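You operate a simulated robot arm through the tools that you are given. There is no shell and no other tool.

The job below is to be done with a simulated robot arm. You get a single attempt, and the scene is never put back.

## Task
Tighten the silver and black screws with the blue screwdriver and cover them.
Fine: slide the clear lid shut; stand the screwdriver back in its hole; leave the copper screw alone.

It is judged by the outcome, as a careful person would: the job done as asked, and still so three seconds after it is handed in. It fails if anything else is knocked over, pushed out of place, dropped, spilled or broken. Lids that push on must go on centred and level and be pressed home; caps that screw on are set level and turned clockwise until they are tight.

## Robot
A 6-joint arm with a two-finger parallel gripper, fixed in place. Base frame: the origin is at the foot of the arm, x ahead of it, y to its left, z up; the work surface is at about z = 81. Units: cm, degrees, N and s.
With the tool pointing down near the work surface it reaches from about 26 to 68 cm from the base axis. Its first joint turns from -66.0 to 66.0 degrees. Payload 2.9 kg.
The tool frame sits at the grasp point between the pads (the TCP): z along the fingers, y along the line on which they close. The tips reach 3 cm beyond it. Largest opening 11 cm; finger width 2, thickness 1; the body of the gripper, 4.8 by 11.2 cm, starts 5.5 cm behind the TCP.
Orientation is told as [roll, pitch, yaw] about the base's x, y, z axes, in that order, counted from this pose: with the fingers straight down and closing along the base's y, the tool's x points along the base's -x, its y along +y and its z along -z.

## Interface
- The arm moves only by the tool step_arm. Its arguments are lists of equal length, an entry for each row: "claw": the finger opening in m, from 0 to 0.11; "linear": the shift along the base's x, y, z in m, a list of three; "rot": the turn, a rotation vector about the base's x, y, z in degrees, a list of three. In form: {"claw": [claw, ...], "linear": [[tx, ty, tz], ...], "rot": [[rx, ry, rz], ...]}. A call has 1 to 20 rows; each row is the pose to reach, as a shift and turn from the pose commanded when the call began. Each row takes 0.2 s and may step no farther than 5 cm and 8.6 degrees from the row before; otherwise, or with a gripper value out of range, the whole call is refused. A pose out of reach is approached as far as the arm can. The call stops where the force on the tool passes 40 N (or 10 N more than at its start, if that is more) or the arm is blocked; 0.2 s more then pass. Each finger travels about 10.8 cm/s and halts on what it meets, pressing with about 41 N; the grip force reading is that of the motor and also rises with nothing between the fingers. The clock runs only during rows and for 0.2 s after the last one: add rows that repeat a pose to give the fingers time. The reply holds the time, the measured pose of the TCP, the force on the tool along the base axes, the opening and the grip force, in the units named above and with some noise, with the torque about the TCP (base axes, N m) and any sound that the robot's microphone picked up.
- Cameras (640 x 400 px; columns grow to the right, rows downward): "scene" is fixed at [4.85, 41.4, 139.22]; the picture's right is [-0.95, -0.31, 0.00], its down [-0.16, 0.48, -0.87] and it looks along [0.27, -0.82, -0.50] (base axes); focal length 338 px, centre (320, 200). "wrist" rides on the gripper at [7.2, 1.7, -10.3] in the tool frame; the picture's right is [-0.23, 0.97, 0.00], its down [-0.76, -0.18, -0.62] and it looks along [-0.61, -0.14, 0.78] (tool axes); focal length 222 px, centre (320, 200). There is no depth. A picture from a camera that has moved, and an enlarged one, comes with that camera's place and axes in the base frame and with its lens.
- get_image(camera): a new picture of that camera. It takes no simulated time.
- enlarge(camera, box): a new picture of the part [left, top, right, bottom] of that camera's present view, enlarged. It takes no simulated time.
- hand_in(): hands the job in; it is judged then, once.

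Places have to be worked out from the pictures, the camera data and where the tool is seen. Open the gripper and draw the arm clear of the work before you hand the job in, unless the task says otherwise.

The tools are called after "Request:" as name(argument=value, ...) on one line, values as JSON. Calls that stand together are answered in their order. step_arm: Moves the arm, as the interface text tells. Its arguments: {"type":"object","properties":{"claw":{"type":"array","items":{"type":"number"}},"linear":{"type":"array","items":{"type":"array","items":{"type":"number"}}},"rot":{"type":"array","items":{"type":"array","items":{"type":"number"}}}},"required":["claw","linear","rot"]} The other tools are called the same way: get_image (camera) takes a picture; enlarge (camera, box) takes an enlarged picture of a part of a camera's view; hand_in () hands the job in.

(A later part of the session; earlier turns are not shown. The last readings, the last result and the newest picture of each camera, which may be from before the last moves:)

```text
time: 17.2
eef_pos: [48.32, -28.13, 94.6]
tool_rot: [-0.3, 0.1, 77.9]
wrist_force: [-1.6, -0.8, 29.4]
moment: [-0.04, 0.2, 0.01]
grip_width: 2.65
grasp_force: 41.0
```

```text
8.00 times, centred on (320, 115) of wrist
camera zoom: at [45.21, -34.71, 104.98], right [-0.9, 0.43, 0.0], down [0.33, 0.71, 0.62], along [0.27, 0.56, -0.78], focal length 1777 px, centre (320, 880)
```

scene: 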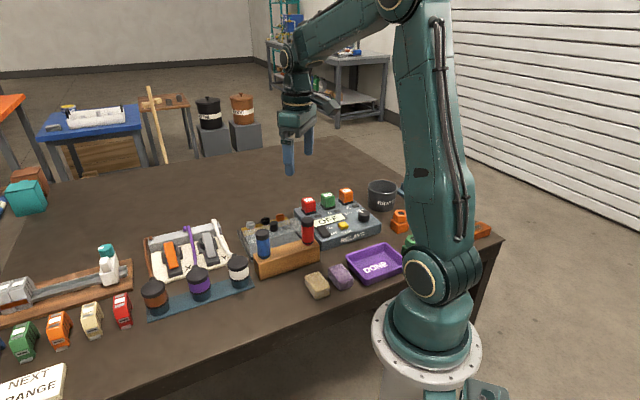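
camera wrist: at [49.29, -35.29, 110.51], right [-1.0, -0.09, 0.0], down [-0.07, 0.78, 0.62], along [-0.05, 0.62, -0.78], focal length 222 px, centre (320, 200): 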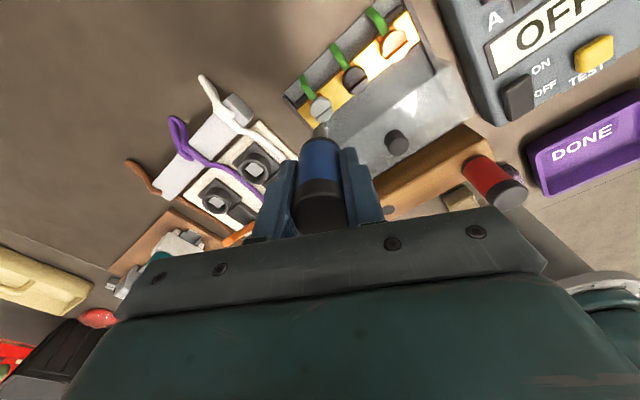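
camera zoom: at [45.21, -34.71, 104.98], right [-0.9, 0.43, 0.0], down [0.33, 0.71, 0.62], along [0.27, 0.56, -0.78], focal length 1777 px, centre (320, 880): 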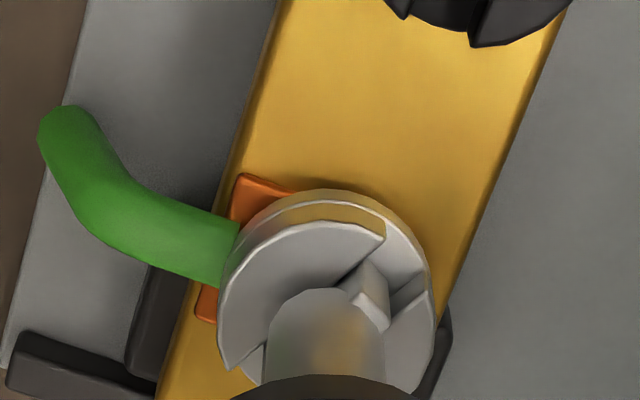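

The screw turns with the driver, with very little torque so far. I keep turning 60° more.

Request:
step_arm(claw=[0.02, 0.02, 0.02, 0.02, 0.02, 0.02, 0.02, 0.02], linear=[[-0.0002, 0.0001, 0], [-0.0004, 0.0002, 0], [-0.0006, 0.0003, 0], [-0.0008, 0.0005, 0], [-0.0009, 0.0006, 0], [-0.001, 0.0008, 0], [-0.0011, 0.0009, 0], [-0.0011, 0.0011, 0]], rot=[[0, 0, -7.5], [0, 0, -15], [0, 0, -22.5], [0, 0, -30], [0, 0, -37.5], [0, 0, -45], [0, 0, -52.5], [0, 0, -60]])

Request:
enlarge(camera="scene", box=[251, 214, 265, 230])

```text
time: 19.0
eef_pos: [48.26, -28.04, 94.54]
tool_rot: [-0.2, -0.1, 17.9]
wrist_force: [-3.6, 1.7, 29.9]
moment: [0.19, 0.25, -0.01]
grip_width: 2.65
grasp_force: 41.3
```

```text
16.00 times, centred on (258, 222) of scene
camera zoom: at [4.8, 41.43, 139.21], right [-0.95, -0.31, 0.0], down [-0.16, 0.48, -0.87], along [0.27, -0.82, -0.5], focal length 5417 px, centre (1312, -152)
```

zoom: 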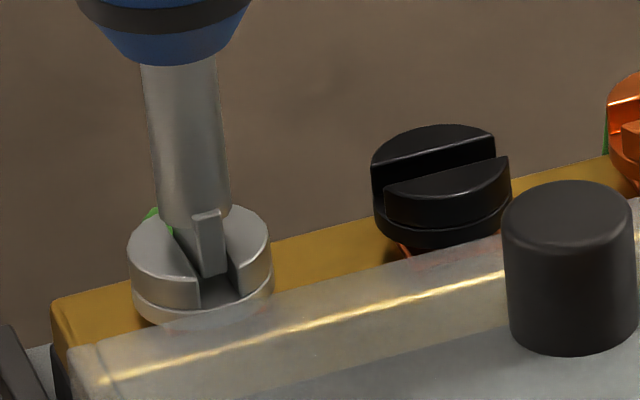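

The screw followed a quarter turn and seems to have sunk. I look closely at blade engagement before continuing.

Request:
enlarge(camera="scene", box=[252, 219, 264, 229])

Request:
enlarge(camera="wrist", box=[290, 80, 350, 140])

```text
16.00 times, centred on (258, 224) of scene
camera zoom: at [4.8, 41.43, 139.21], right [-0.95, -0.31, 0.0], down [-0.16, 0.48, -0.87], along [0.27, -0.82, -0.5], focal length 5417 px, centre (1312, -184)
```

zoom: 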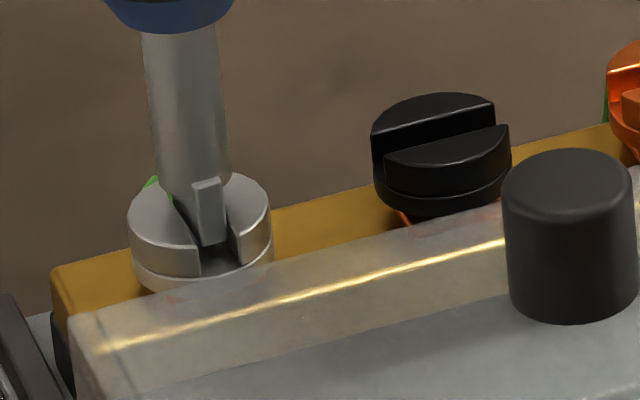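

```text
6.67 times, centred on (320, 110) of wrist
camera zoom: at [40.84, -28.48, 104.95], right [-0.08, 1.0, 0.0], down [0.78, 0.07, 0.63], along [0.62, 0.05, -0.78], focal length 1481 px, centre (320, 800)
```

zoom: 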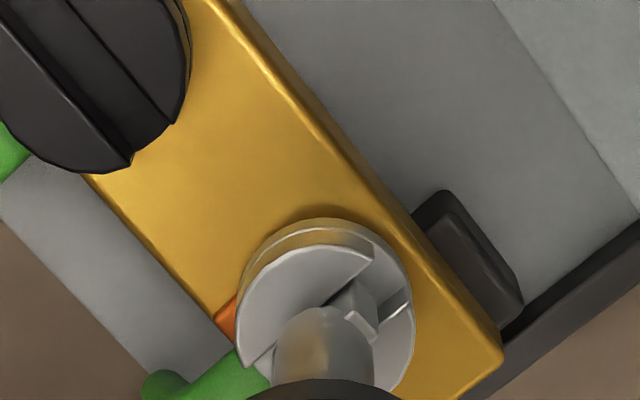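

Force is still ~30 N at the same height although the head looks lower; I test by a small 0.1 cm upward then view forces, to understand what is being pressed.

Request:
step_arm(claw=[0.02, 0.02], linear=[[0, 0, 0.001], [0, 0, 0.001]], rot=[[0, 0, 0], [0, 0, 0]])

Request:
enlarge(camera="scene", box=[240, 180, 300, 235])

```text
time: 19.6
eef_pos: [48.19, -27.97, 94.49]
tool_rot: [-0.1, 0.0, 18.0]
wrist_force: [1.6, 1.0, 22.7]
moment: [0.16, -0.17, 0.02]
grip_width: 2.61
grasp_force: 41.0
```

```text
7.27 times, centred on (270, 208) of scene
camera zoom: at [4.82, 41.42, 139.21], right [-0.95, -0.31, 0.0], down [-0.16, 0.48, -0.87], along [0.27, -0.82, -0.5], focal length 2462 px, centre (684, 146)
```

zoom: 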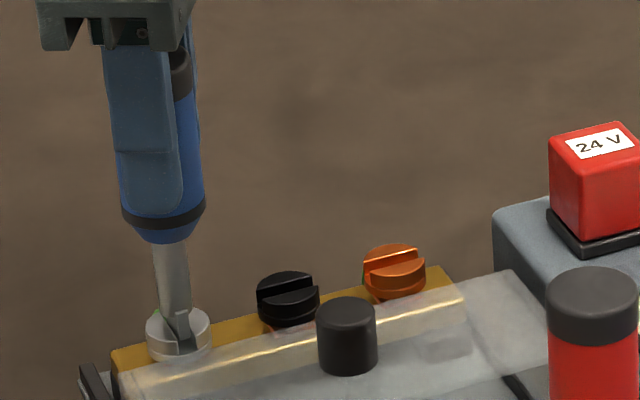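

Contact is real (force fell with the lift), so I keep a lighter press and continue turning clockwise, watching for torque build-up that marks tight.

Request:
step_arm(claw=[0.02, 0.02, 0.02, 0.02, 0.02, 0.02], linear=[[0, 0.0002, 0], [0, 0.0004, 0], [0.0001, 0.0006, 0], [0.0002, 0.0008, 0], [0.0003, 0.001, 0], [0.0004, 0.0011, 0]], rot=[[0, 0, -7.5], [0, 0, -15], [0, 0, -22.5], [0, 0, -30], [0, 0, -37.5], [0, 0, -45]])

Request:
enlarge(camera="scene", box=[251, 214, 265, 230])

```text
time: 21.0
eef_pos: [48.25, -27.81, 94.26]
tool_rot: [0.0, 0.3, -27.1]
wrist_force: [-0.3, 3.0, -0.6]
moment: [0.6, -0.08, 0.36]
grip_width: 2.99
grasp_force: 41.2
```

```text
16.00 times, centred on (258, 222) of scene
camera zoom: at [4.85, 41.41, 139.22], right [-0.95, -0.31, 0.0], down [-0.16, 0.48, -0.87], along [0.27, -0.82, -0.5], focal length 5417 px, centre (1312, -152)
```

zoom: 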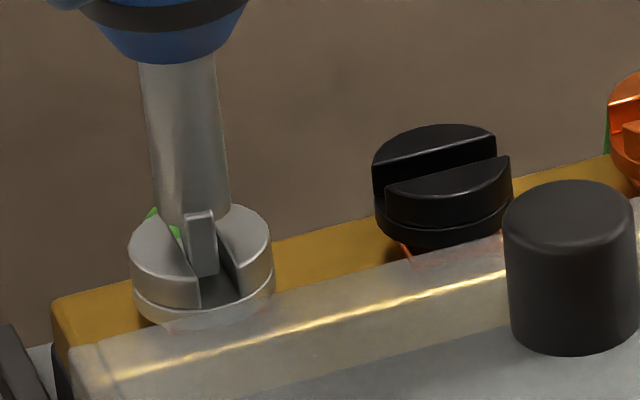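

The handle turned inside the grip (width 2.61→2.99: it's a hex handle) while the slot stayed put – the screw has hit its stop after a quarter turn, i.e. it's tight. I lift the blade straight out and inspect the slot angle and the driver.

Request:
step_arm(claw=[0.02, 0.02, 0.02, 0.02, 0.02], linear=[[0, 0, 0.004], [0, 0, 0.01], [0, 0, 0.02], [0, 0, 0.03], [0, 0, 0.03]], rot=[[0, 0, 0], [0, 0, 0], [0, 0, 0], [0, 0, 0], [0, 0, 0]])

Request:
enlarge(camera="scene", box=[240, 196, 280, 232])

Request:
get_image(camera="wrist")

Request:
enlarge(camera="wrist", box=[280, 70, 360, 150])

```text
time: 22.2
eef_pos: [48.15, -27.96, 97.43]
tool_rot: [0.0, 0.0, -27.0]
wrist_force: [-0.7, -0.1, -1.5]
moment: [-0.01, -0.01, -0.01]
grip_width: 2.99
grasp_force: 40.7
```

```text
11.11 times, centred on (260, 214) of scene
camera zoom: at [4.85, 41.4, 139.22], right [-0.95, -0.31, 0.0], down [-0.16, 0.48, -0.87], along [0.27, -0.82, -0.5], focal length 3762 px, centre (987, 44)
```

zoom: 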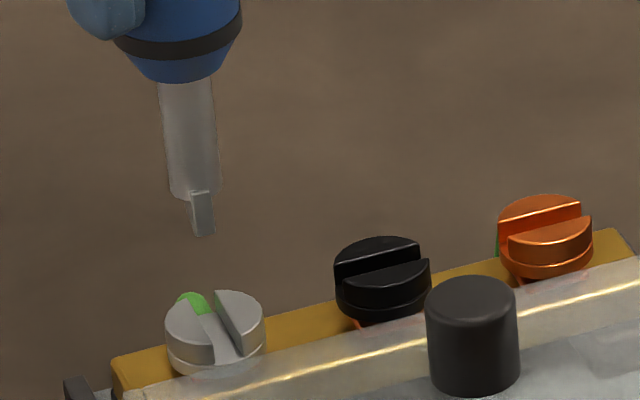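

```text
taken
camera wrist: at [42.61, -23.0, 107.88], right [0.64, 0.76, 0.0], down [0.6, -0.5, 0.62], along [0.48, -0.4, -0.78], focal length 222 px, centre (320, 200)
```

wrist: 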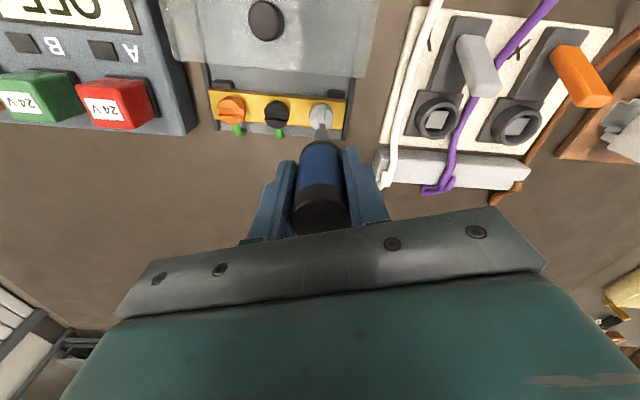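

```text
5.00 times, centred on (320, 110) of wrist
camera zoom: at [42.61, -23.0, 107.88], right [0.64, 0.76, 0.0], down [0.6, -0.5, 0.62], along [0.48, -0.4, -0.78], focal length 1111 px, centre (320, 650)
```

zoom: 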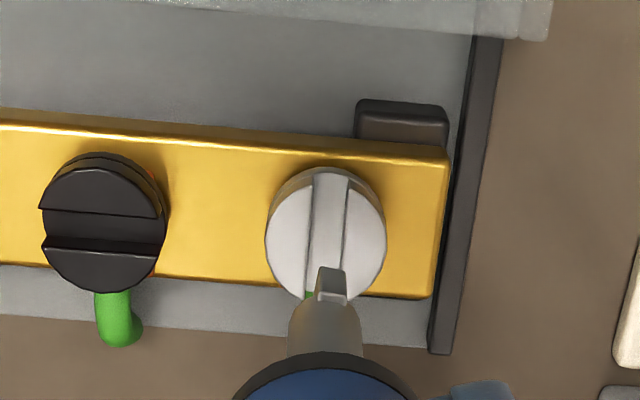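

The silver head has dropped and its slot is now perpendicular to the row. I zoom to check if it's seated and how the driver sits in the grip.

Request:
enlarge(camera="wrist", box=[300, 95, 340, 130])

Request:
enlarge(camera="scene", box=[250, 217, 280, 235])

Request:
enlarge(camera="wrist", box=[240, 120, 400, 240])

```text
11.43 times, centred on (320, 112) of wrist
camera zoom: at [42.61, -23.0, 107.88], right [0.64, 0.76, 0.0], down [0.6, -0.5, 0.62], along [0.48, -0.4, -0.78], focal length 2538 px, centre (320, 1200)
```

zoom: 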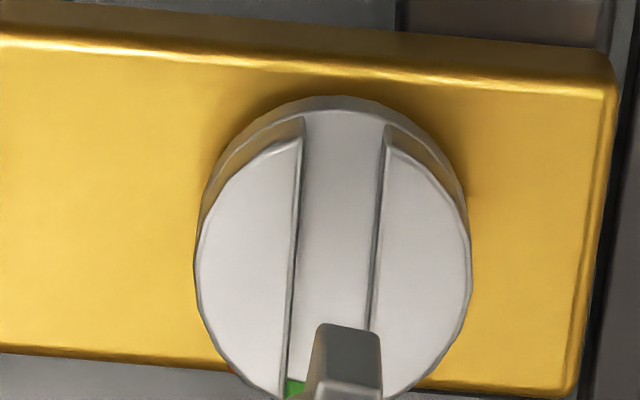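

```text
16.00 times, centred on (265, 226) of scene
camera zoom: at [4.85, 41.4, 139.22], right [-0.95, -0.31, 0.0], down [-0.16, 0.48, -0.87], along [0.27, -0.82, -0.5], focal length 5417 px, centre (1200, -216)
```

zoom: 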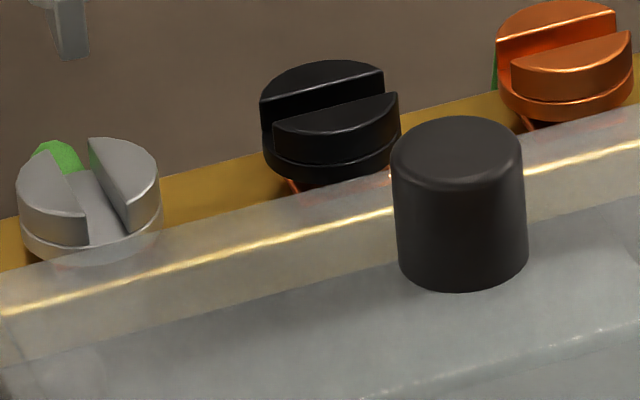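

```text
3.33 times, centred on (320, 180) of wrist
camera zoom: at [42.61, -23.0, 107.88], right [0.64, 0.76, 0.0], down [0.6, -0.5, 0.62], along [0.48, -0.4, -0.78], focal length 740 px, centre (320, 267)
```

zoom: 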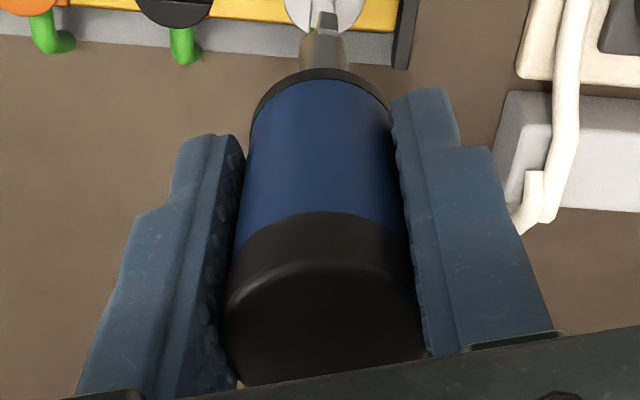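

Silver is seated: slot turned 90° and no gap left. Now I raise, yaw +90° (so the blade comes to 45° again) and move above the black screw.

Request:
step_arm(claw=[0.02, 0.02, 0.02, 0.02, 0.02, 0.02, 0.02, 0.02, 0.02, 0.02, 0.02, 0.02, 0.02], linear=[[0, 0, 0.01], [-0.003, -0.003, 0.015], [-0.006, -0.007, 0.015], [-0.01, -0.011, 0.015], [-0.014, -0.015, 0.015], [-0.018, -0.02, 0.015], [-0.022, -0.024, 0.015], [-0.026, -0.028, 0.015], [-0.03, -0.034, 0.015], [-0.03, -0.034, 0.01], [-0.03, -0.034, 0.005], [-0.03, -0.034, 0.0], [-0.03, -0.034, 0.0]], rot=[[0, 0, 8], [0, 0, 16], [0, 0, 24], [0, 0, 32], [0, 0, 40], [0, 0, 48], [0, 0, 56], [0, 0, 64], [0, 0, 72], [0, 0, 80], [0, 0, 88], [0, 0, 90], [0, 0, 90]])

Request:
get_image(camera="wrist")

Request:
enlarge(camera="wrist", box=[300, 90, 345, 135])

Request:
enlarge(camera="scene", box=[250, 200, 282, 230])

```text
time: 25.0
eef_pos: [45.29, -31.32, 97.48]
tool_rot: [0.0, 0.0, 63.2]
wrist_force: [1.0, 0.2, -0.6]
moment: [-0.04, 0.0, -0.01]
grip_width: 2.97
grasp_force: 40.6
```

```text
taken
camera wrist: at [40.6, -36.88, 107.98], right [-0.77, 0.64, 0.0], down [0.5, 0.6, 0.62], along [0.4, 0.48, -0.78], focal length 222 px, centre (320, 200)
```

wrist: 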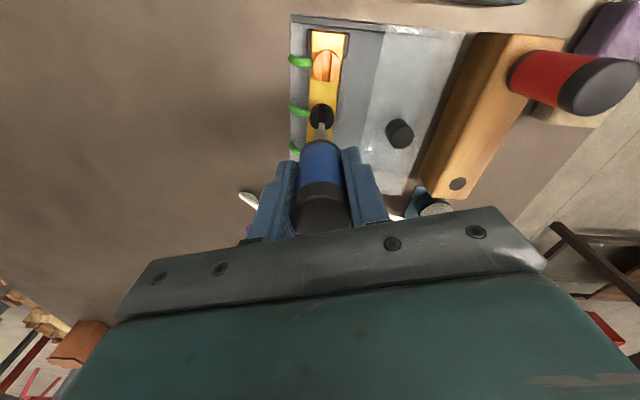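

```text
8.89 times, centred on (322, 112) of wrist
camera zoom: at [40.6, -36.88, 107.98], right [-0.77, 0.64, 0.0], down [0.5, 0.6, 0.62], along [0.4, 0.48, -0.78], focal length 1974 px, centre (298, 978)
```

zoom: 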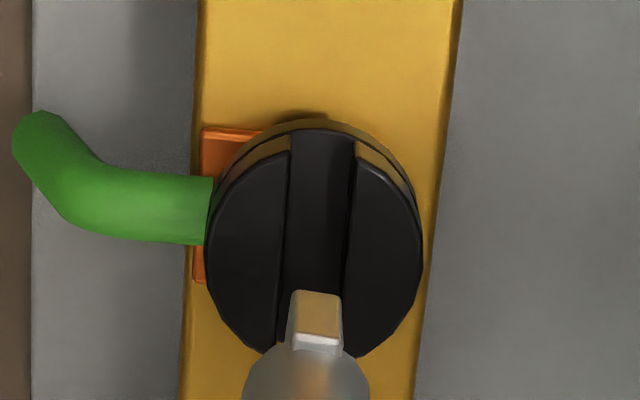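

```text
13.33 times, centred on (266, 215) of scene
camera zoom: at [4.85, 41.4, 139.22], right [-0.95, -0.31, 0.0], down [-0.16, 0.48, -0.87], along [0.27, -0.82, -0.5], focal length 4514 px, centre (1040, 0)
```

zoom: 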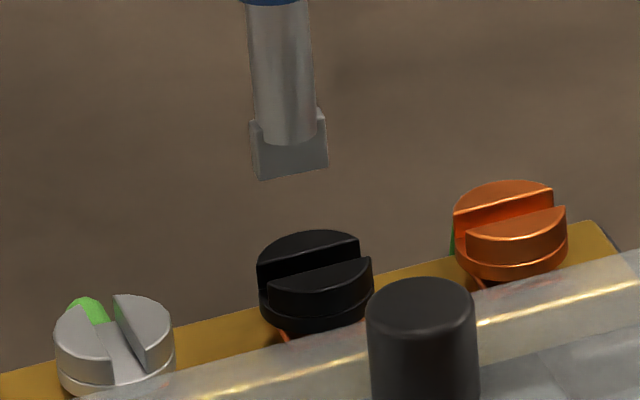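

Blade is aligned at 45°; both cameras agree it's ~0.33 cm too far along the slot and 0.07 cm across, tip 2.46 cm above the head. I correct and descend 2.3 cm.

Request:
step_arm(claw=[0.02, 0.02, 0.02, 0.02, 0.02], linear=[[-0.0028, -0.0018, -0.005], [-0.0028, -0.0018, -0.011], [-0.0028, -0.0018, -0.017], [-0.0028, -0.0018, -0.023], [-0.0028, -0.0018, -0.023]], rot=[[0, 0, 0], [0, 0, 0], [0, 0, 0], [0, 0, 0], [0, 0, 0]])

Request:
enlarge(camera="wrist", box=[300, 100, 345, 145])

Request:
enlarge(camera="scene", box=[258, 210, 282, 230])

```text
time: 26.2
eef_pos: [45.02, -31.41, 95.13]
tool_rot: [0.1, 0.0, 63.0]
wrist_force: [0.3, 0.2, -1.1]
moment: [-0.01, -0.02, 0.0]
grip_width: 2.93
grasp_force: 41.1
```

```text
8.89 times, centred on (322, 122) of wrist
camera zoom: at [40.27, -37.03, 105.61], right [-0.76, 0.64, 0.0], down [0.5, 0.6, 0.62], along [0.4, 0.48, -0.78], focal length 1974 px, centre (298, 889)
```

zoom: 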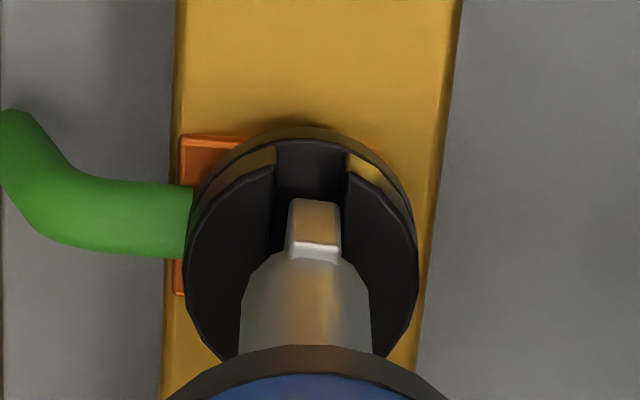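

```text
16.00 times, centred on (270, 220) of scene
camera zoom: at [4.85, 41.4, 139.22], right [-0.95, -0.31, 0.0], down [-0.16, 0.48, -0.87], along [0.27, -0.82, -0.5], focal length 5417 px, centre (1120, -120)
```

zoom: 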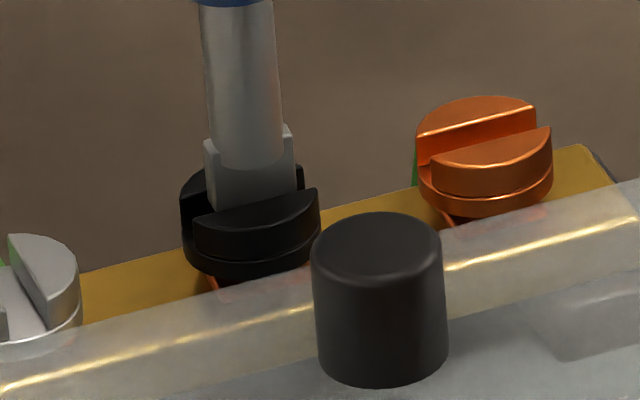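

The blade is centred over the black slot. I go down into it slowly.

Request:
step_arm(claw=[0.02, 0.02, 0.02, 0.02, 0.02, 0.02], linear=[[0, 0, -0.0015], [0, 0, -0.003], [0, 0, -0.0045], [0, 0, -0.006], [0, 0, -0.0075], [0, 0, -0.0075]], rot=[[0, 0, 0], [0, 0, 0], [0, 0, 0], [0, 0, 0], [0, 0, 0], [0, 0, 0]])

Request:
enlarge(camera="wrist", box=[300, 100, 345, 145])

Request:
enlarge(camera="scene", box=[258, 210, 282, 230])

```text
time: 27.6
eef_pos: [45.01, -31.44, 94.62]
tool_rot: [-0.2, 0.0, 63.0]
wrist_force: [-5.7, 5.3, 27.4]
moment: [0.52, 0.56, -0.03]
grip_width: 2.94
grasp_force: 41.0
```

```text
8.89 times, centred on (322, 122) of wrist
camera zoom: at [40.28, -37.03, 105.06], right [-0.76, 0.64, 0.0], down [0.5, 0.6, 0.62], along [0.4, 0.48, -0.78], focal length 1974 px, centre (298, 889)
```

zoom: 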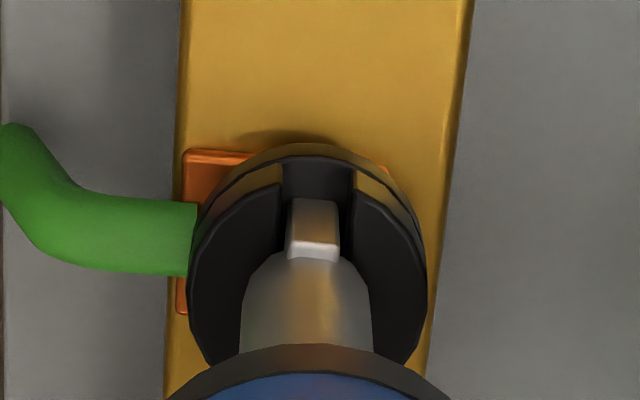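

```text
16.00 times, centred on (270, 220) of scene
camera zoom: at [4.8, 41.44, 139.21], right [-0.95, -0.31, 0.0], down [-0.16, 0.48, -0.87], along [0.27, -0.82, -0.5], focal length 5417 px, centre (1120, -120)
```

zoom: 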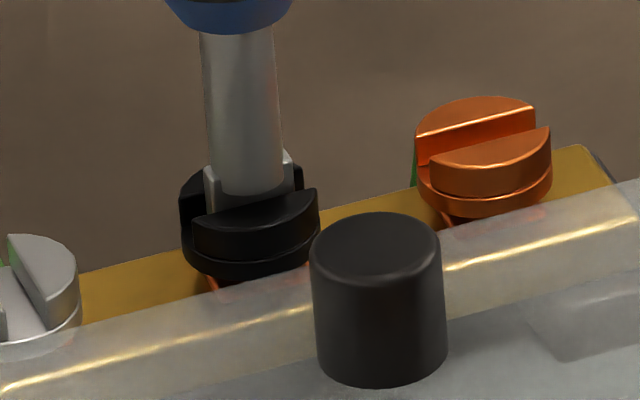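

Bottomed in the black slot with 27 N. I start turning clockwise 30° with slight lateral relief.

Request:
step_arm(claw=[0.02, 0.02, 0.02, 0.02, 0.02], linear=[[-0.0005, 0.0005, 0], [-0.0007, 0.0006, 0], [-0.0009, 0.0008, 0], [-0.0011, 0.001, 0], [-0.0013, 0.0012, 0]], rot=[[0, 0, 0], [0, 0, -7.5], [0, 0, -15], [0, 0, -22.5], [0, 0, -30]])

Request:
enlarge(camera="scene", box=[258, 210, 282, 230])

Request:
enlarge(camera="wrist", box=[300, 100, 345, 145])

```text
time: 28.8
eef_pos: [44.89, -31.32, 94.44]
tool_rot: [-0.1, 0.0, 32.7]
wrist_force: [2.5, -1.3, 15.4]
moment: [-0.25, -0.29, -0.03]
grip_width: 2.86
grasp_force: 41.0
```

```text
16.00 times, centred on (270, 220) of scene
camera zoom: at [4.83, 41.42, 139.22], right [-0.95, -0.31, 0.0], down [-0.16, 0.48, -0.87], along [0.27, -0.82, -0.5], focal length 5417 px, centre (1120, -120)
```

zoom: 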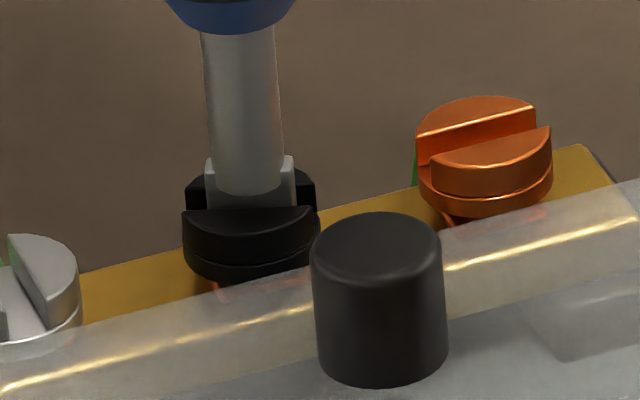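

```text
8.89 times, centred on (322, 122) of wrist
camera zoom: at [37.92, -33.74, 104.87], right [-0.34, 0.94, 0.0], down [0.74, 0.26, 0.62], along [0.59, 0.21, -0.78], focal length 1974 px, centre (298, 889)
```

zoom: 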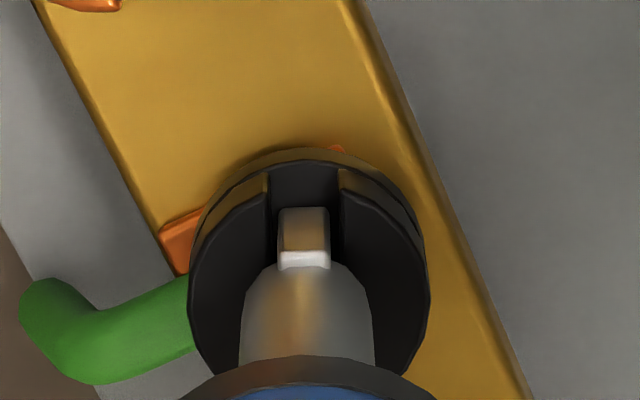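

The black screw follows. Continue 60° more.

Request:
step_arm(claw=[0.02, 0.02, 0.02, 0.02, 0.02, 0.02, 0.02, 0.02], linear=[[-0.0001, 0.0002, 0], [-0.0002, 0.0004, 0], [-0.0002, 0.0007, 0], [-0.0003, 0.001, 0], [-0.0003, 0.0012, 0], [-0.0003, 0.0015, 0], [-0.0002, 0.0017, 0], [-0.0001, 0.002, 0]], rot=[[0, 0, -7.5], [0, 0, -15], [0, 0, -22.5], [0, 0, -30], [0, 0, -37.5], [0, 0, -45], [0, 0, -52.5], [0, 0, -60]])

Request:
enlarge(camera="scene", box=[258, 210, 282, 230])

Request:
enlarge(camera="wrist", box=[300, 100, 345, 145])

```text
time: 30.6
eef_pos: [44.76, -30.89, 94.4]
tool_rot: [0.1, 0.1, -27.0]
wrist_force: [-0.1, 11.0, 2.9]
moment: [1.03, 0.01, 0.07]
grip_width: 2.64
grasp_force: 41.4
```

```text
16.00 times, centred on (270, 220) of scene
camera zoom: at [4.85, 41.43, 139.21], right [-0.95, -0.31, 0.0], down [-0.16, 0.48, -0.87], along [0.27, -0.82, -0.5], focal length 5417 px, centre (1120, -120)
```

zoom: 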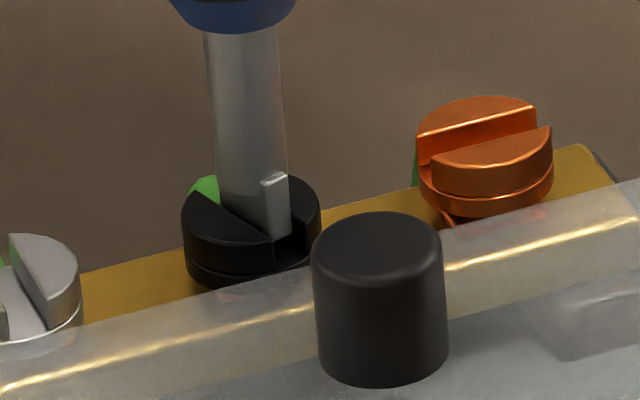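

```text
8.89 times, centred on (322, 122) of wrist
camera zoom: at [39.21, -26.14, 104.83], right [0.64, 0.76, 0.0], down [0.6, -0.51, 0.62], along [0.48, -0.4, -0.78], focal length 1974 px, centre (298, 889)
```

zoom: 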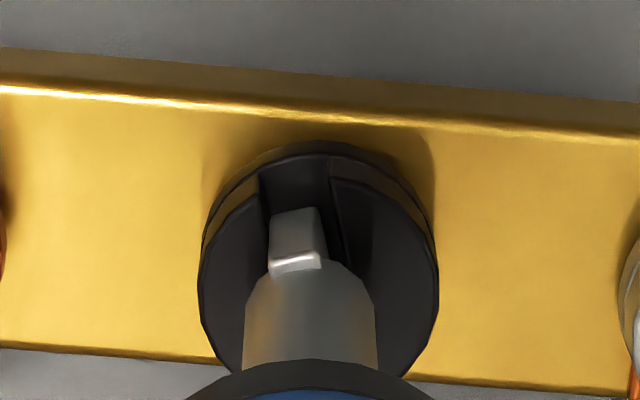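

Grip settled onto the hex flats; the black slot is ~75° turned with a side load of 11 N. I relieve it (+y), press slightly, and turn further to reach the stop.

Request:
step_arm(claw=[0.02, 0.02, 0.02, 0.02], linear=[[0, 0.001, -0.0005], [0.0002, 0.0015, -0.001], [0.0004, 0.0018, -0.0015], [0.0005, 0.002, -0.0015]], rot=[[0, 0, 0], [0, 0, -5], [0, 0, -10], [0, 0, -15]])

Request:
enlarge(camera="scene", box=[258, 210, 282, 230])

Request:
enlarge(camera="wrist", box=[300, 100, 345, 145])

```text
time: 31.6
eef_pos: [44.93, -31.04, 94.35]
tool_rot: [0.0, -0.1, -42.1]
wrist_force: [-1.8, 8.3, 12.9]
moment: [0.77, 0.19, 0.03]
grip_width: 2.63
grasp_force: 40.9
```

```text
16.00 times, centred on (270, 220) of scene
camera zoom: at [4.83, 41.43, 139.21], right [-0.95, -0.31, 0.0], down [-0.16, 0.48, -0.87], along [0.27, -0.82, -0.5], focal length 5417 px, centre (1120, -120)
```

zoom: 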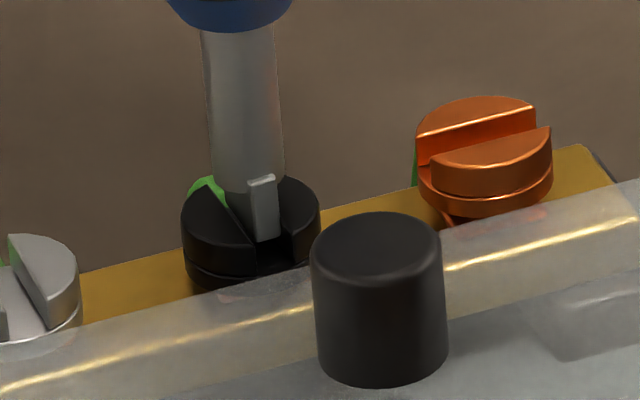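

```text
8.89 times, centred on (322, 122) of wrist
camera zoom: at [40.74, -24.74, 104.79], right [0.82, 0.57, 0.0], down [0.44, -0.64, 0.62], along [0.36, -0.51, -0.78], focal length 1974 px, centre (298, 889)
```

zoom: 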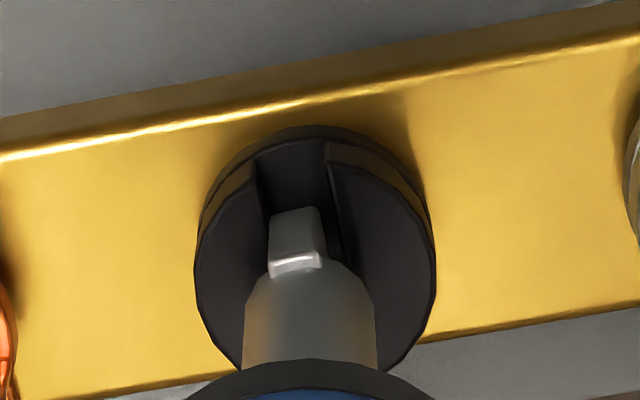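

The slot is at about −44°, i.e. essentially at the same quarter-turn stop as silver. I turn further to torque it against the stop until the handle slips, as with silver.

Request:
step_arm(claw=[0.02, 0.02, 0.02, 0.02], linear=[[0.0002, 0.0005, 0], [0.0004, 0.0007, 0], [0.0006, 0.0009, 0], [0.0008, 0.001, 0]], rot=[[0, 0, -6], [0, 0, -12], [0, 0, -18], [0, 0, -24]])

Request:
enlarge(camera="scene", box=[258, 210, 282, 230])

Request:
enlarge(camera="wrist", box=[300, 100, 345, 145])

```text
time: 32.6
eef_pos: [45.04, -30.73, 94.25]
tool_rot: [0.0, 0.1, -65.8]
wrist_force: [7.0, 11.8, 14.1]
moment: [0.76, -0.42, 0.95]
grip_width: 2.84
grasp_force: 41.8
```

```text
16.00 times, centred on (270, 220) of scene
camera zoom: at [4.85, 41.44, 139.21], right [-0.95, -0.31, 0.0], down [-0.16, 0.48, -0.87], along [0.27, -0.82, -0.5], focal length 5417 px, centre (1120, -120)
```

zoom: 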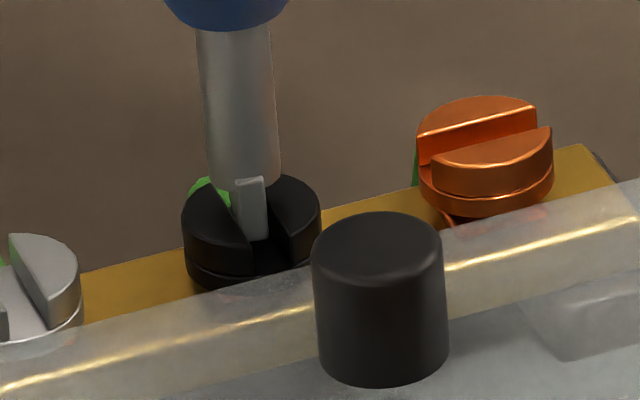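

```text
8.89 times, centred on (322, 122) of wrist
camera zoom: at [43.7, -23.33, 104.75], right [0.98, 0.19, 0.0], down [0.15, -0.77, 0.62], along [0.12, -0.61, -0.78], focal length 1974 px, centre (298, 889)
```

zoom: 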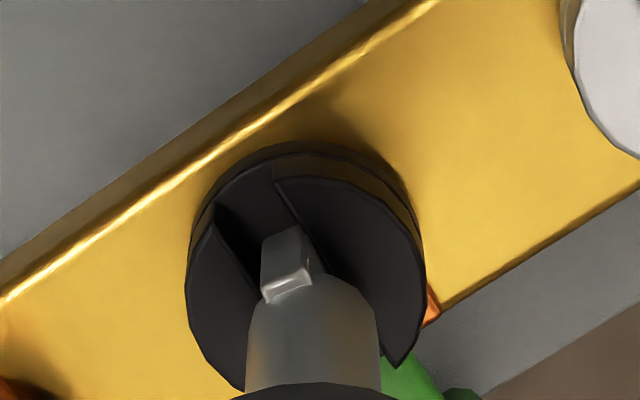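

Torque reached 0.95 N·m with the slot stationary: the black screw is tight. I ease the tool back ~14° to unload (without turning the screw back), then lift the blade out.

Request:
step_arm(claw=[0.02, 0.02, 0.02], linear=[[0, 0, 0.0005], [-0.0002, -0.0001, 0.001], [-0.0003, -0.0002, 0.0015]], rot=[[0, 0, 4], [0, 0, 8], [0, 0, 12]])

Request:
enlarge(camera="wrist", box=[300, 100, 345, 145])

```text
time: 33.4
eef_pos: [44.98, -30.91, 94.34]
tool_rot: [0.0, -0.1, -54.1]
wrist_force: [11.3, 2.8, -0.5]
moment: [0.28, -0.99, 0.17]
grip_width: 2.68
grasp_force: 40.4
```

```text
8.89 times, centred on (322, 122) of wrist
camera zoom: at [42.16, -23.91, 104.73], right [0.92, 0.39, 0.0], down [0.3, -0.72, 0.62], along [0.24, -0.57, -0.78], focal length 1974 px, centre (298, 889)
```

zoom: 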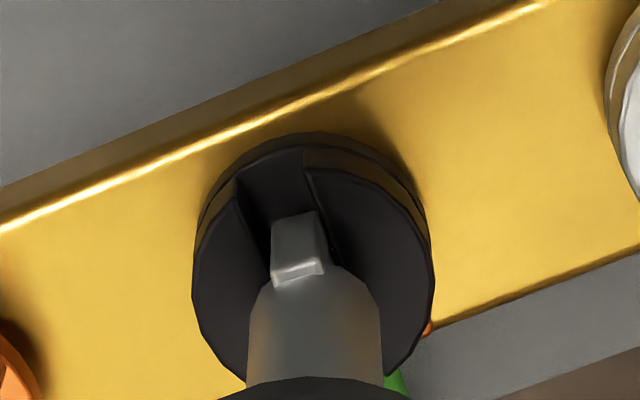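

Torque is down to 0.17 with a side force of 11 N in +x; I relieve that with a +0.1 cm x shift while lifting straight up.

Request:
step_arm(claw=[0.02, 0.02, 0.02, 0.02, 0.02, 0.02], linear=[[0.001, 0, 0], [0.0012, 0, 0.003], [0.0012, 0, 0.007], [0.0012, 0, 0.012], [0.0012, 0, 0.03], [0.0012, 0, 0.03]], rot=[[0, 0, 0], [0, 0, 0], [0, 0, 0], [0, 0, 0], [0, 0, 0], [0, 0, 0]])

Request:
enlarge(camera="scene", box=[240, 196, 280, 232])

Request:
enlarge(camera="wrist", box=[280, 70, 360, 150])

```text
time: 34.8
eef_pos: [45.16, -30.83, 97.54]
tool_rot: [0.1, 0.0, -54.0]
wrist_force: [0.1, -0.2, -0.7]
moment: [0.01, 0.04, 0.01]
grip_width: 2.63
grasp_force: 41.6
```

```text
11.11 times, centred on (260, 214) of scene
camera zoom: at [4.85, 41.4, 139.22], right [-0.95, -0.31, 0.0], down [-0.16, 0.48, -0.87], along [0.27, -0.82, -0.5], focal length 3762 px, centre (987, 44)
```

zoom: 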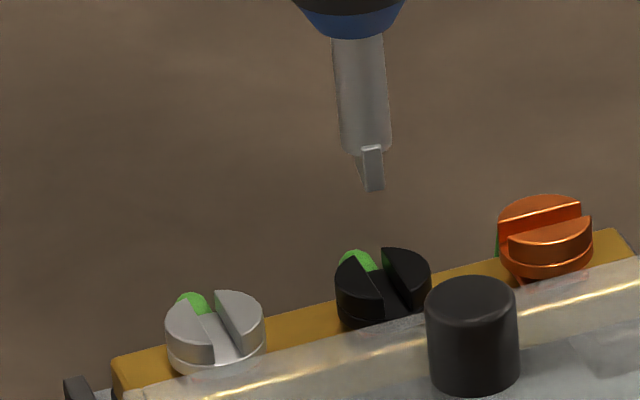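

```text
5.00 times, centred on (320, 110) of wrist
camera zoom: at [42.32, -23.89, 107.89], right [0.92, 0.39, 0.0], down [0.3, -0.72, 0.62], along [0.24, -0.57, -0.78], focal length 1111 px, centre (320, 650)
```

zoom: 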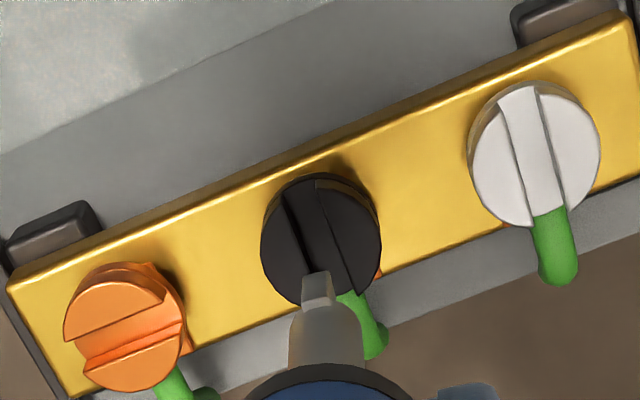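

Both heads are now low with slots turned. I compare exact slot angles of silver and black to make sure silver is as tight.

Request:
enlarge(camera="wrist", box=[335, 80, 360, 105])

Request:
enlarge(camera="wrist", box=[308, 98, 333, 123])

Request:
enlarge(camera="scene", box=[256, 216, 280, 232])

```text
16.00 times, centred on (348, 92) of wrist
camera zoom: at [42.32, -23.89, 107.89], right [0.92, 0.39, 0.0], down [0.3, -0.72, 0.62], along [0.24, -0.57, -0.78], focal length 3554 px, centre (-120, 1920)
```

zoom: 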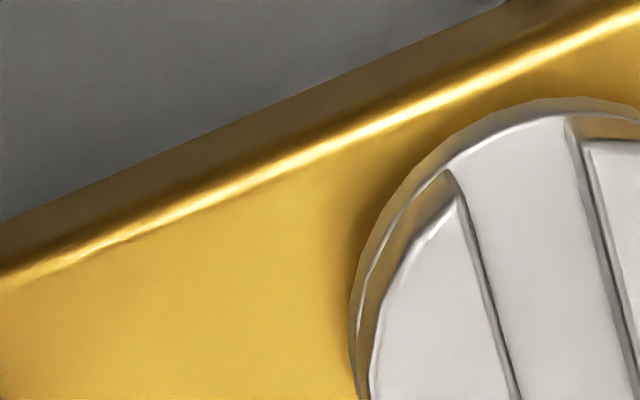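

```text
16.00 times, centred on (320, 110) of wrist
camera zoom: at [42.32, -23.89, 107.89], right [0.92, 0.39, 0.0], down [0.3, -0.72, 0.62], along [0.24, -0.57, -0.78], focal length 3554 px, centre (312, 1632)
```

zoom: 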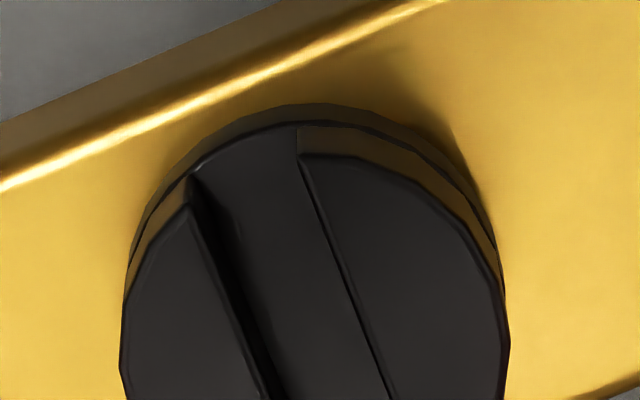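

```text
16.00 times, centred on (268, 224) of scene
camera zoom: at [4.85, 41.4, 139.22], right [-0.95, -0.31, 0.0], down [-0.16, 0.48, -0.87], along [0.27, -0.82, -0.5], focal length 5417 px, centre (1152, -184)
```

zoom: 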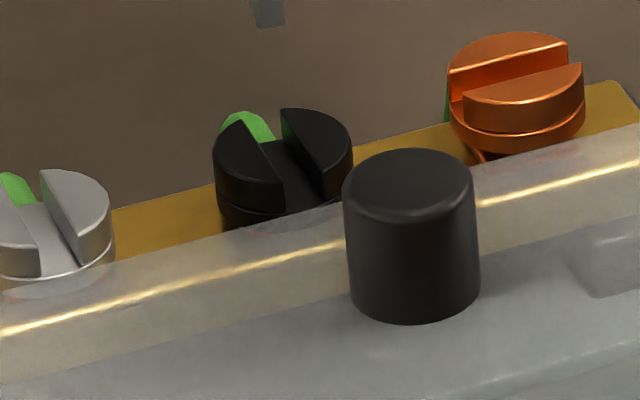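

Both slots are at −45° (exactly a quarter turn each) with the heads seated. Now I take the driver back: raise, traverse over the holder with yaw 0, and stop with the tip ~2 cm above the wood block.

Request:
step_arm(claw=[0.02, 0.02, 0.02, 0.02, 0.02, 0.02, 0.02, 0.02, 0.02, 0.02, 0.02], linear=[[0, 0, 0.03], [0, 0, 0.065], [-0.015, 0.031, 0.065], [-0.031, 0.062, 0.065], [-0.046, 0.093, 0.065], [-0.061, 0.124, 0.065], [-0.0765, 0.155, 0.065], [-0.0765, 0.155, 0.04], [-0.0765, 0.155, 0.02], [-0.0765, 0.155, 0.002], [-0.0765, 0.155, 0.002]], rot=[[0, 0, 6], [0, 0, 12], [0, 0, 18], [0, 0, 24], [0, 0, 30], [0, 0, 36], [0, 0, 42], [0, 0, 48], [0, 0, 54], [0, 0, 54], [0, 0, 54]])

Request:
get_image(camera="wrist")

Request:
enlarge(camera="wrist", box=[295, 90, 345, 140])

Request:
enlarge(camera="scene", box=[250, 225, 285, 260])

```text
time: 37.2
eef_pos: [37.61, -15.43, 97.48]
tool_rot: [0.0, 0.0, 0.0]
wrist_force: [0.2, -0.4, -0.8]
moment: [0.02, 0.0, -0.01]
grip_width: 2.67
grasp_force: 41.4
```

```text
taken
camera wrist: at [30.3, -13.57, 107.93], right [0.23, 0.97, 0.0], down [0.76, -0.18, 0.62], along [0.61, -0.14, -0.78], focal length 222 px, centre (320, 200)
```

wrist: 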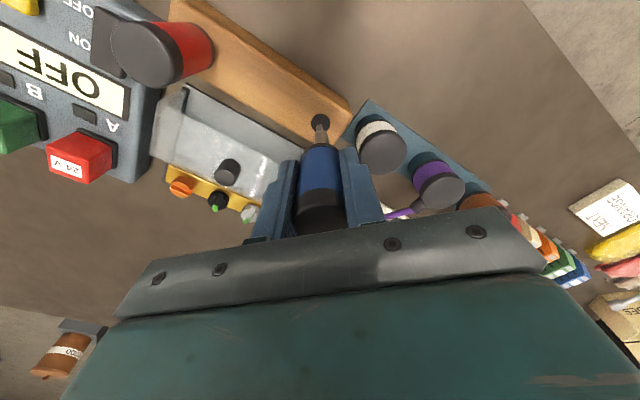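

```text
8.00 times, centred on (320, 115) of wrist
camera zoom: at [30.3, -13.57, 107.93], right [0.23, 0.97, 0.0], down [0.76, -0.18, 0.62], along [0.61, -0.14, -0.78], focal length 1777 px, centre (320, 880)
```

zoom: 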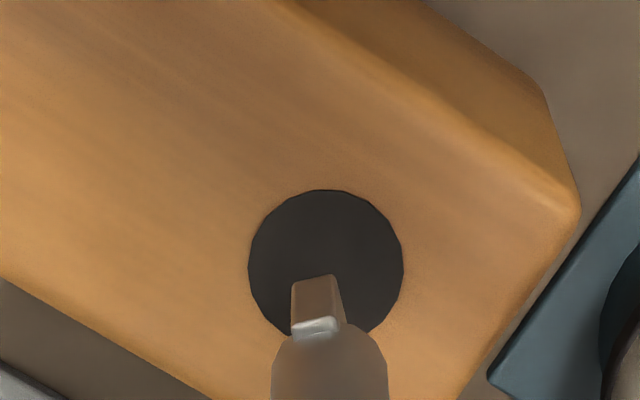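

```text
11.43 times, centred on (268, 242) of scene
camera zoom: at [4.85, 41.4, 139.22], right [-0.95, -0.31, 0.0], down [-0.16, 0.48, -0.87], along [0.27, -0.82, -0.5], focal length 3869 px, centre (920, -286)
```

zoom: 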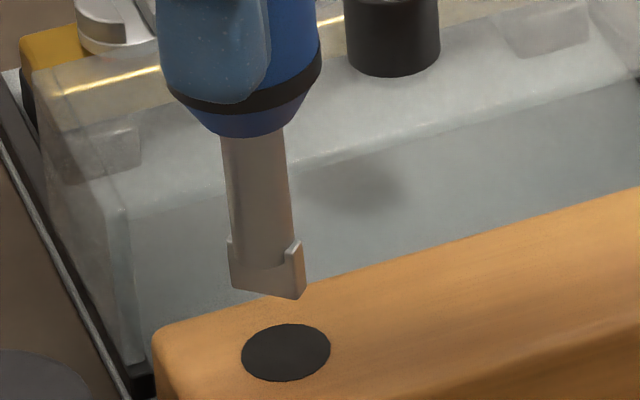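

Hole (≈1.9 cm) and tip are both measurable: tip is ~0.24 cm too far in +x, y fine, ~1.7 cm above the block. I correct and descend until the tip is just in the hole.

Request:
step_arm(claw=[0.02, 0.02, 0.02, 0.02, 0.02], linear=[[-0.0024, 0.0002, 0], [-0.0024, 0.0002, -0.005], [-0.0024, 0.0002, -0.01], [-0.0024, 0.0002, -0.014], [-0.0024, 0.0002, -0.014]], rot=[[0, 0, 0], [0, 0, 0], [0, 0, 0], [0, 0, 0], [0, 0, 0]])

Request:
enlarge(camera="wrist", box=[295, 95, 345, 145])

Request:
enlarge(camera="scene", box=[250, 235, 280, 260])

```text
time: 38.4
eef_pos: [37.19, -15.27, 96.29]
tool_rot: [-0.1, 0.0, -0.1]
wrist_force: [0.0, -0.1, -0.8]
moment: [0.01, 0.01, 0.01]
grip_width: 2.65
grasp_force: 41.0
```

```text
8.00 times, centred on (320, 120) of wrist
camera zoom: at [30.05, -13.52, 106.62], right [0.23, 0.97, 0.0], down [0.76, -0.18, 0.62], along [0.61, -0.14, -0.78], focal length 1777 px, centre (320, 840)
```

zoom: 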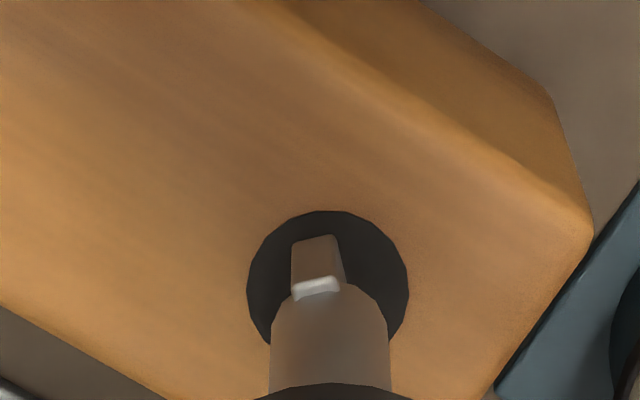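

```text
16.00 times, centred on (265, 248) of scene
camera zoom: at [4.85, 41.4, 139.22], right [-0.95, -0.31, 0.0], down [-0.16, 0.48, -0.87], along [0.27, -0.82, -0.5], focal length 5417 px, centre (1200, -560)
```

zoom: 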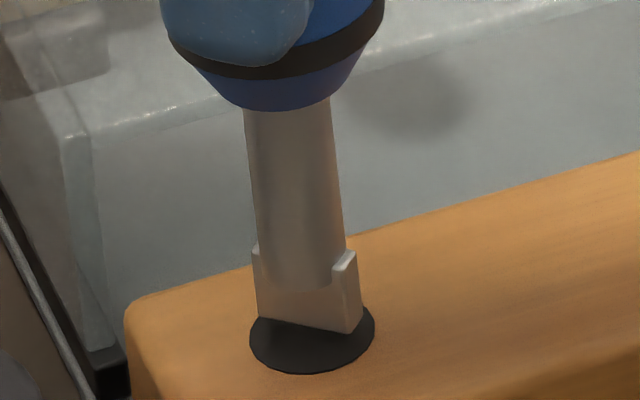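

Nearly centred (≈0.06, −0.04 cm off). Small correction and slow descent into the hole.

Request:
step_arm(claw=[0.02, 0.02, 0.02, 0.02, 0.02, 0.02], linear=[[-0.0005, 0.0004, 0], [-0.0005, 0.0004, -0.003], [-0.0005, 0.0004, -0.006], [-0.0005, 0.0004, -0.009], [-0.0005, 0.0004, -0.012], [-0.0005, 0.0004, -0.012]], rot=[[0, 0, 0], [0, 0, 0], [0, 0, 0], [0, 0, 0], [0, 0, 0], [0, 0, 0]])

Request:
enlarge(camera="wrist", box=[295, 100, 345, 150])

Request:
enlarge(camera="scene", box=[250, 235, 280, 260])

```text
time: 39.8
eef_pos: [37.06, -15.24, 94.91]
tool_rot: [0.0, 0.0, -0.1]
wrist_force: [0.0, 0.6, -0.8]
moment: [0.0, 0.02, 0.02]
grip_width: 2.64
grasp_force: 41.1
```

```text
8.00 times, centred on (320, 125) of wrist
camera zoom: at [29.92, -13.43, 105.43], right [0.23, 0.97, 0.0], down [0.76, -0.18, 0.62], along [0.61, -0.14, -0.78], focal length 1777 px, centre (320, 800)
```

zoom: 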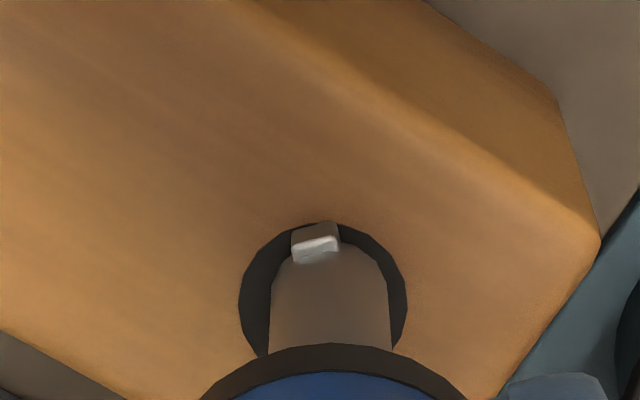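

```text
16.00 times, centred on (265, 248) of scene
camera zoom: at [4.85, 41.4, 139.22], right [-0.95, -0.31, 0.0], down [-0.16, 0.48, -0.87], along [0.27, -0.82, -0.5], focal length 5417 px, centre (1200, -560)
```

zoom: 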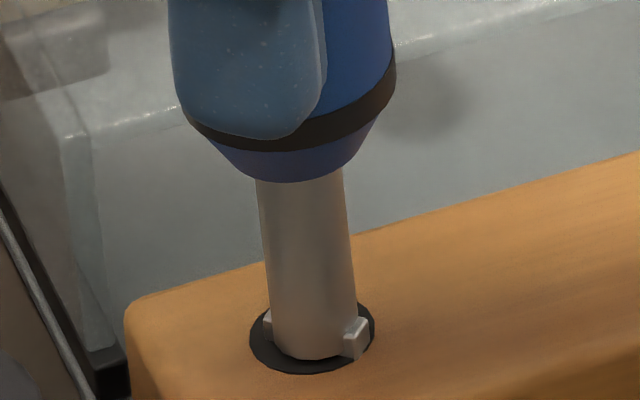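

Blade is inside the hole without contact. I shift +0.06 cm in x and continue lowering most of the way.

Request:
step_arm(claw=[0.02, 0.02, 0.02, 0.02, 0.02, 0.02, 0.02], linear=[[0.0006, 0, 0], [0.0006, 0, -0.005], [0.0006, 0, -0.01], [0.0006, 0, -0.016], [0.0006, 0, -0.022], [0.0006, 0, -0.028], [0.0006, 0, -0.028]], rot=[[0, 0, 0], [0, 0, 0], [0, 0, 0], [0, 0, 0], [0, 0, 0], [0, 0, 0], [0, 0, 0]])

Request:
enlarge(camera="scene", box=[245, 215, 285, 260])

```text
time: 41.4
eef_pos: [37.18, -15.26, 92.29]
tool_rot: [0.0, 0.1, 0.0]
wrist_force: [0.3, 0.5, -1.5]
moment: [-0.04, 0.04, 0.02]
grip_width: 2.65
grasp_force: 40.6
```

```text
8.89 times, centred on (265, 238) of scene
camera zoom: at [4.85, 41.4, 139.22], right [-0.95, -0.31, 0.0], down [-0.16, 0.48, -0.87], along [0.27, -0.82, -0.5], focal length 3009 px, centre (809, -133)
```

zoom: 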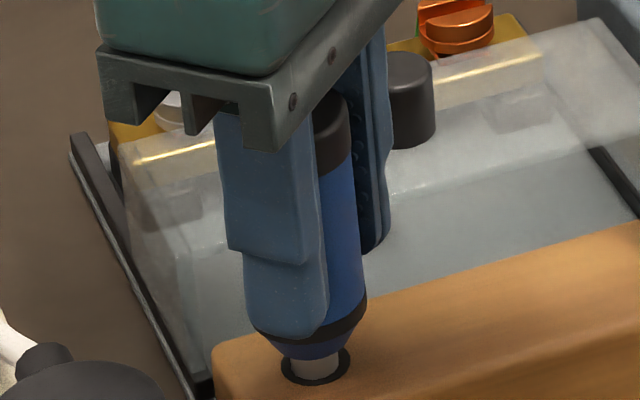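

Handle is about 0.6–0.9 cm above the block; I keep lowering in 2 mm steps until contact.

Request:
step_arm(claw=[0.02, 0.02, 0.02, 0.02, 0.02, 0.02], linear=[[0, 0, -0.002], [0, 0, -0.004], [0, 0, -0.006], [0, 0, -0.008], [0, 0, -0.01], [0, 0, -0.01]], rot=[[0, 0, 0], [0, 0, 0], [0, 0, 0], [0, 0, 0], [0, 0, 0], [0, 0, 0]])

Request:
enlarge(camera="scene", box=[245, 215, 285, 260])

```text
time: 42.8
eef_pos: [37.15, -15.41, 91.19]
tool_rot: [0.0, 0.0, 0.0]
wrist_force: [-0.3, 1.2, -0.6]
moment: [0.0, 0.0, 0.03]
grip_width: 2.63
grasp_force: 41.2
```

```text
8.89 times, centred on (265, 238) of scene
camera zoom: at [4.85, 41.4, 139.22], right [-0.95, -0.31, 0.0], down [-0.16, 0.48, -0.87], along [0.27, -0.82, -0.5], focal length 3009 px, centre (809, -133)
```

zoom: 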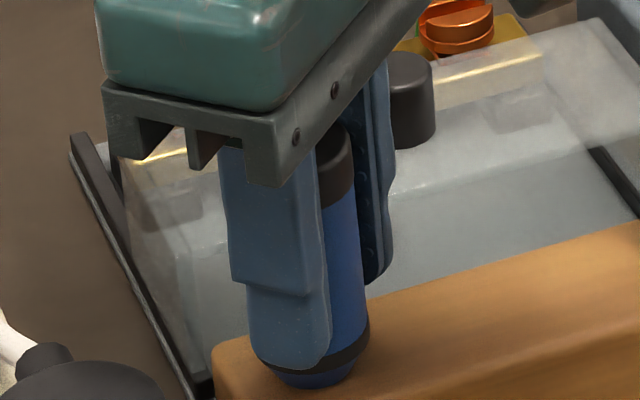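

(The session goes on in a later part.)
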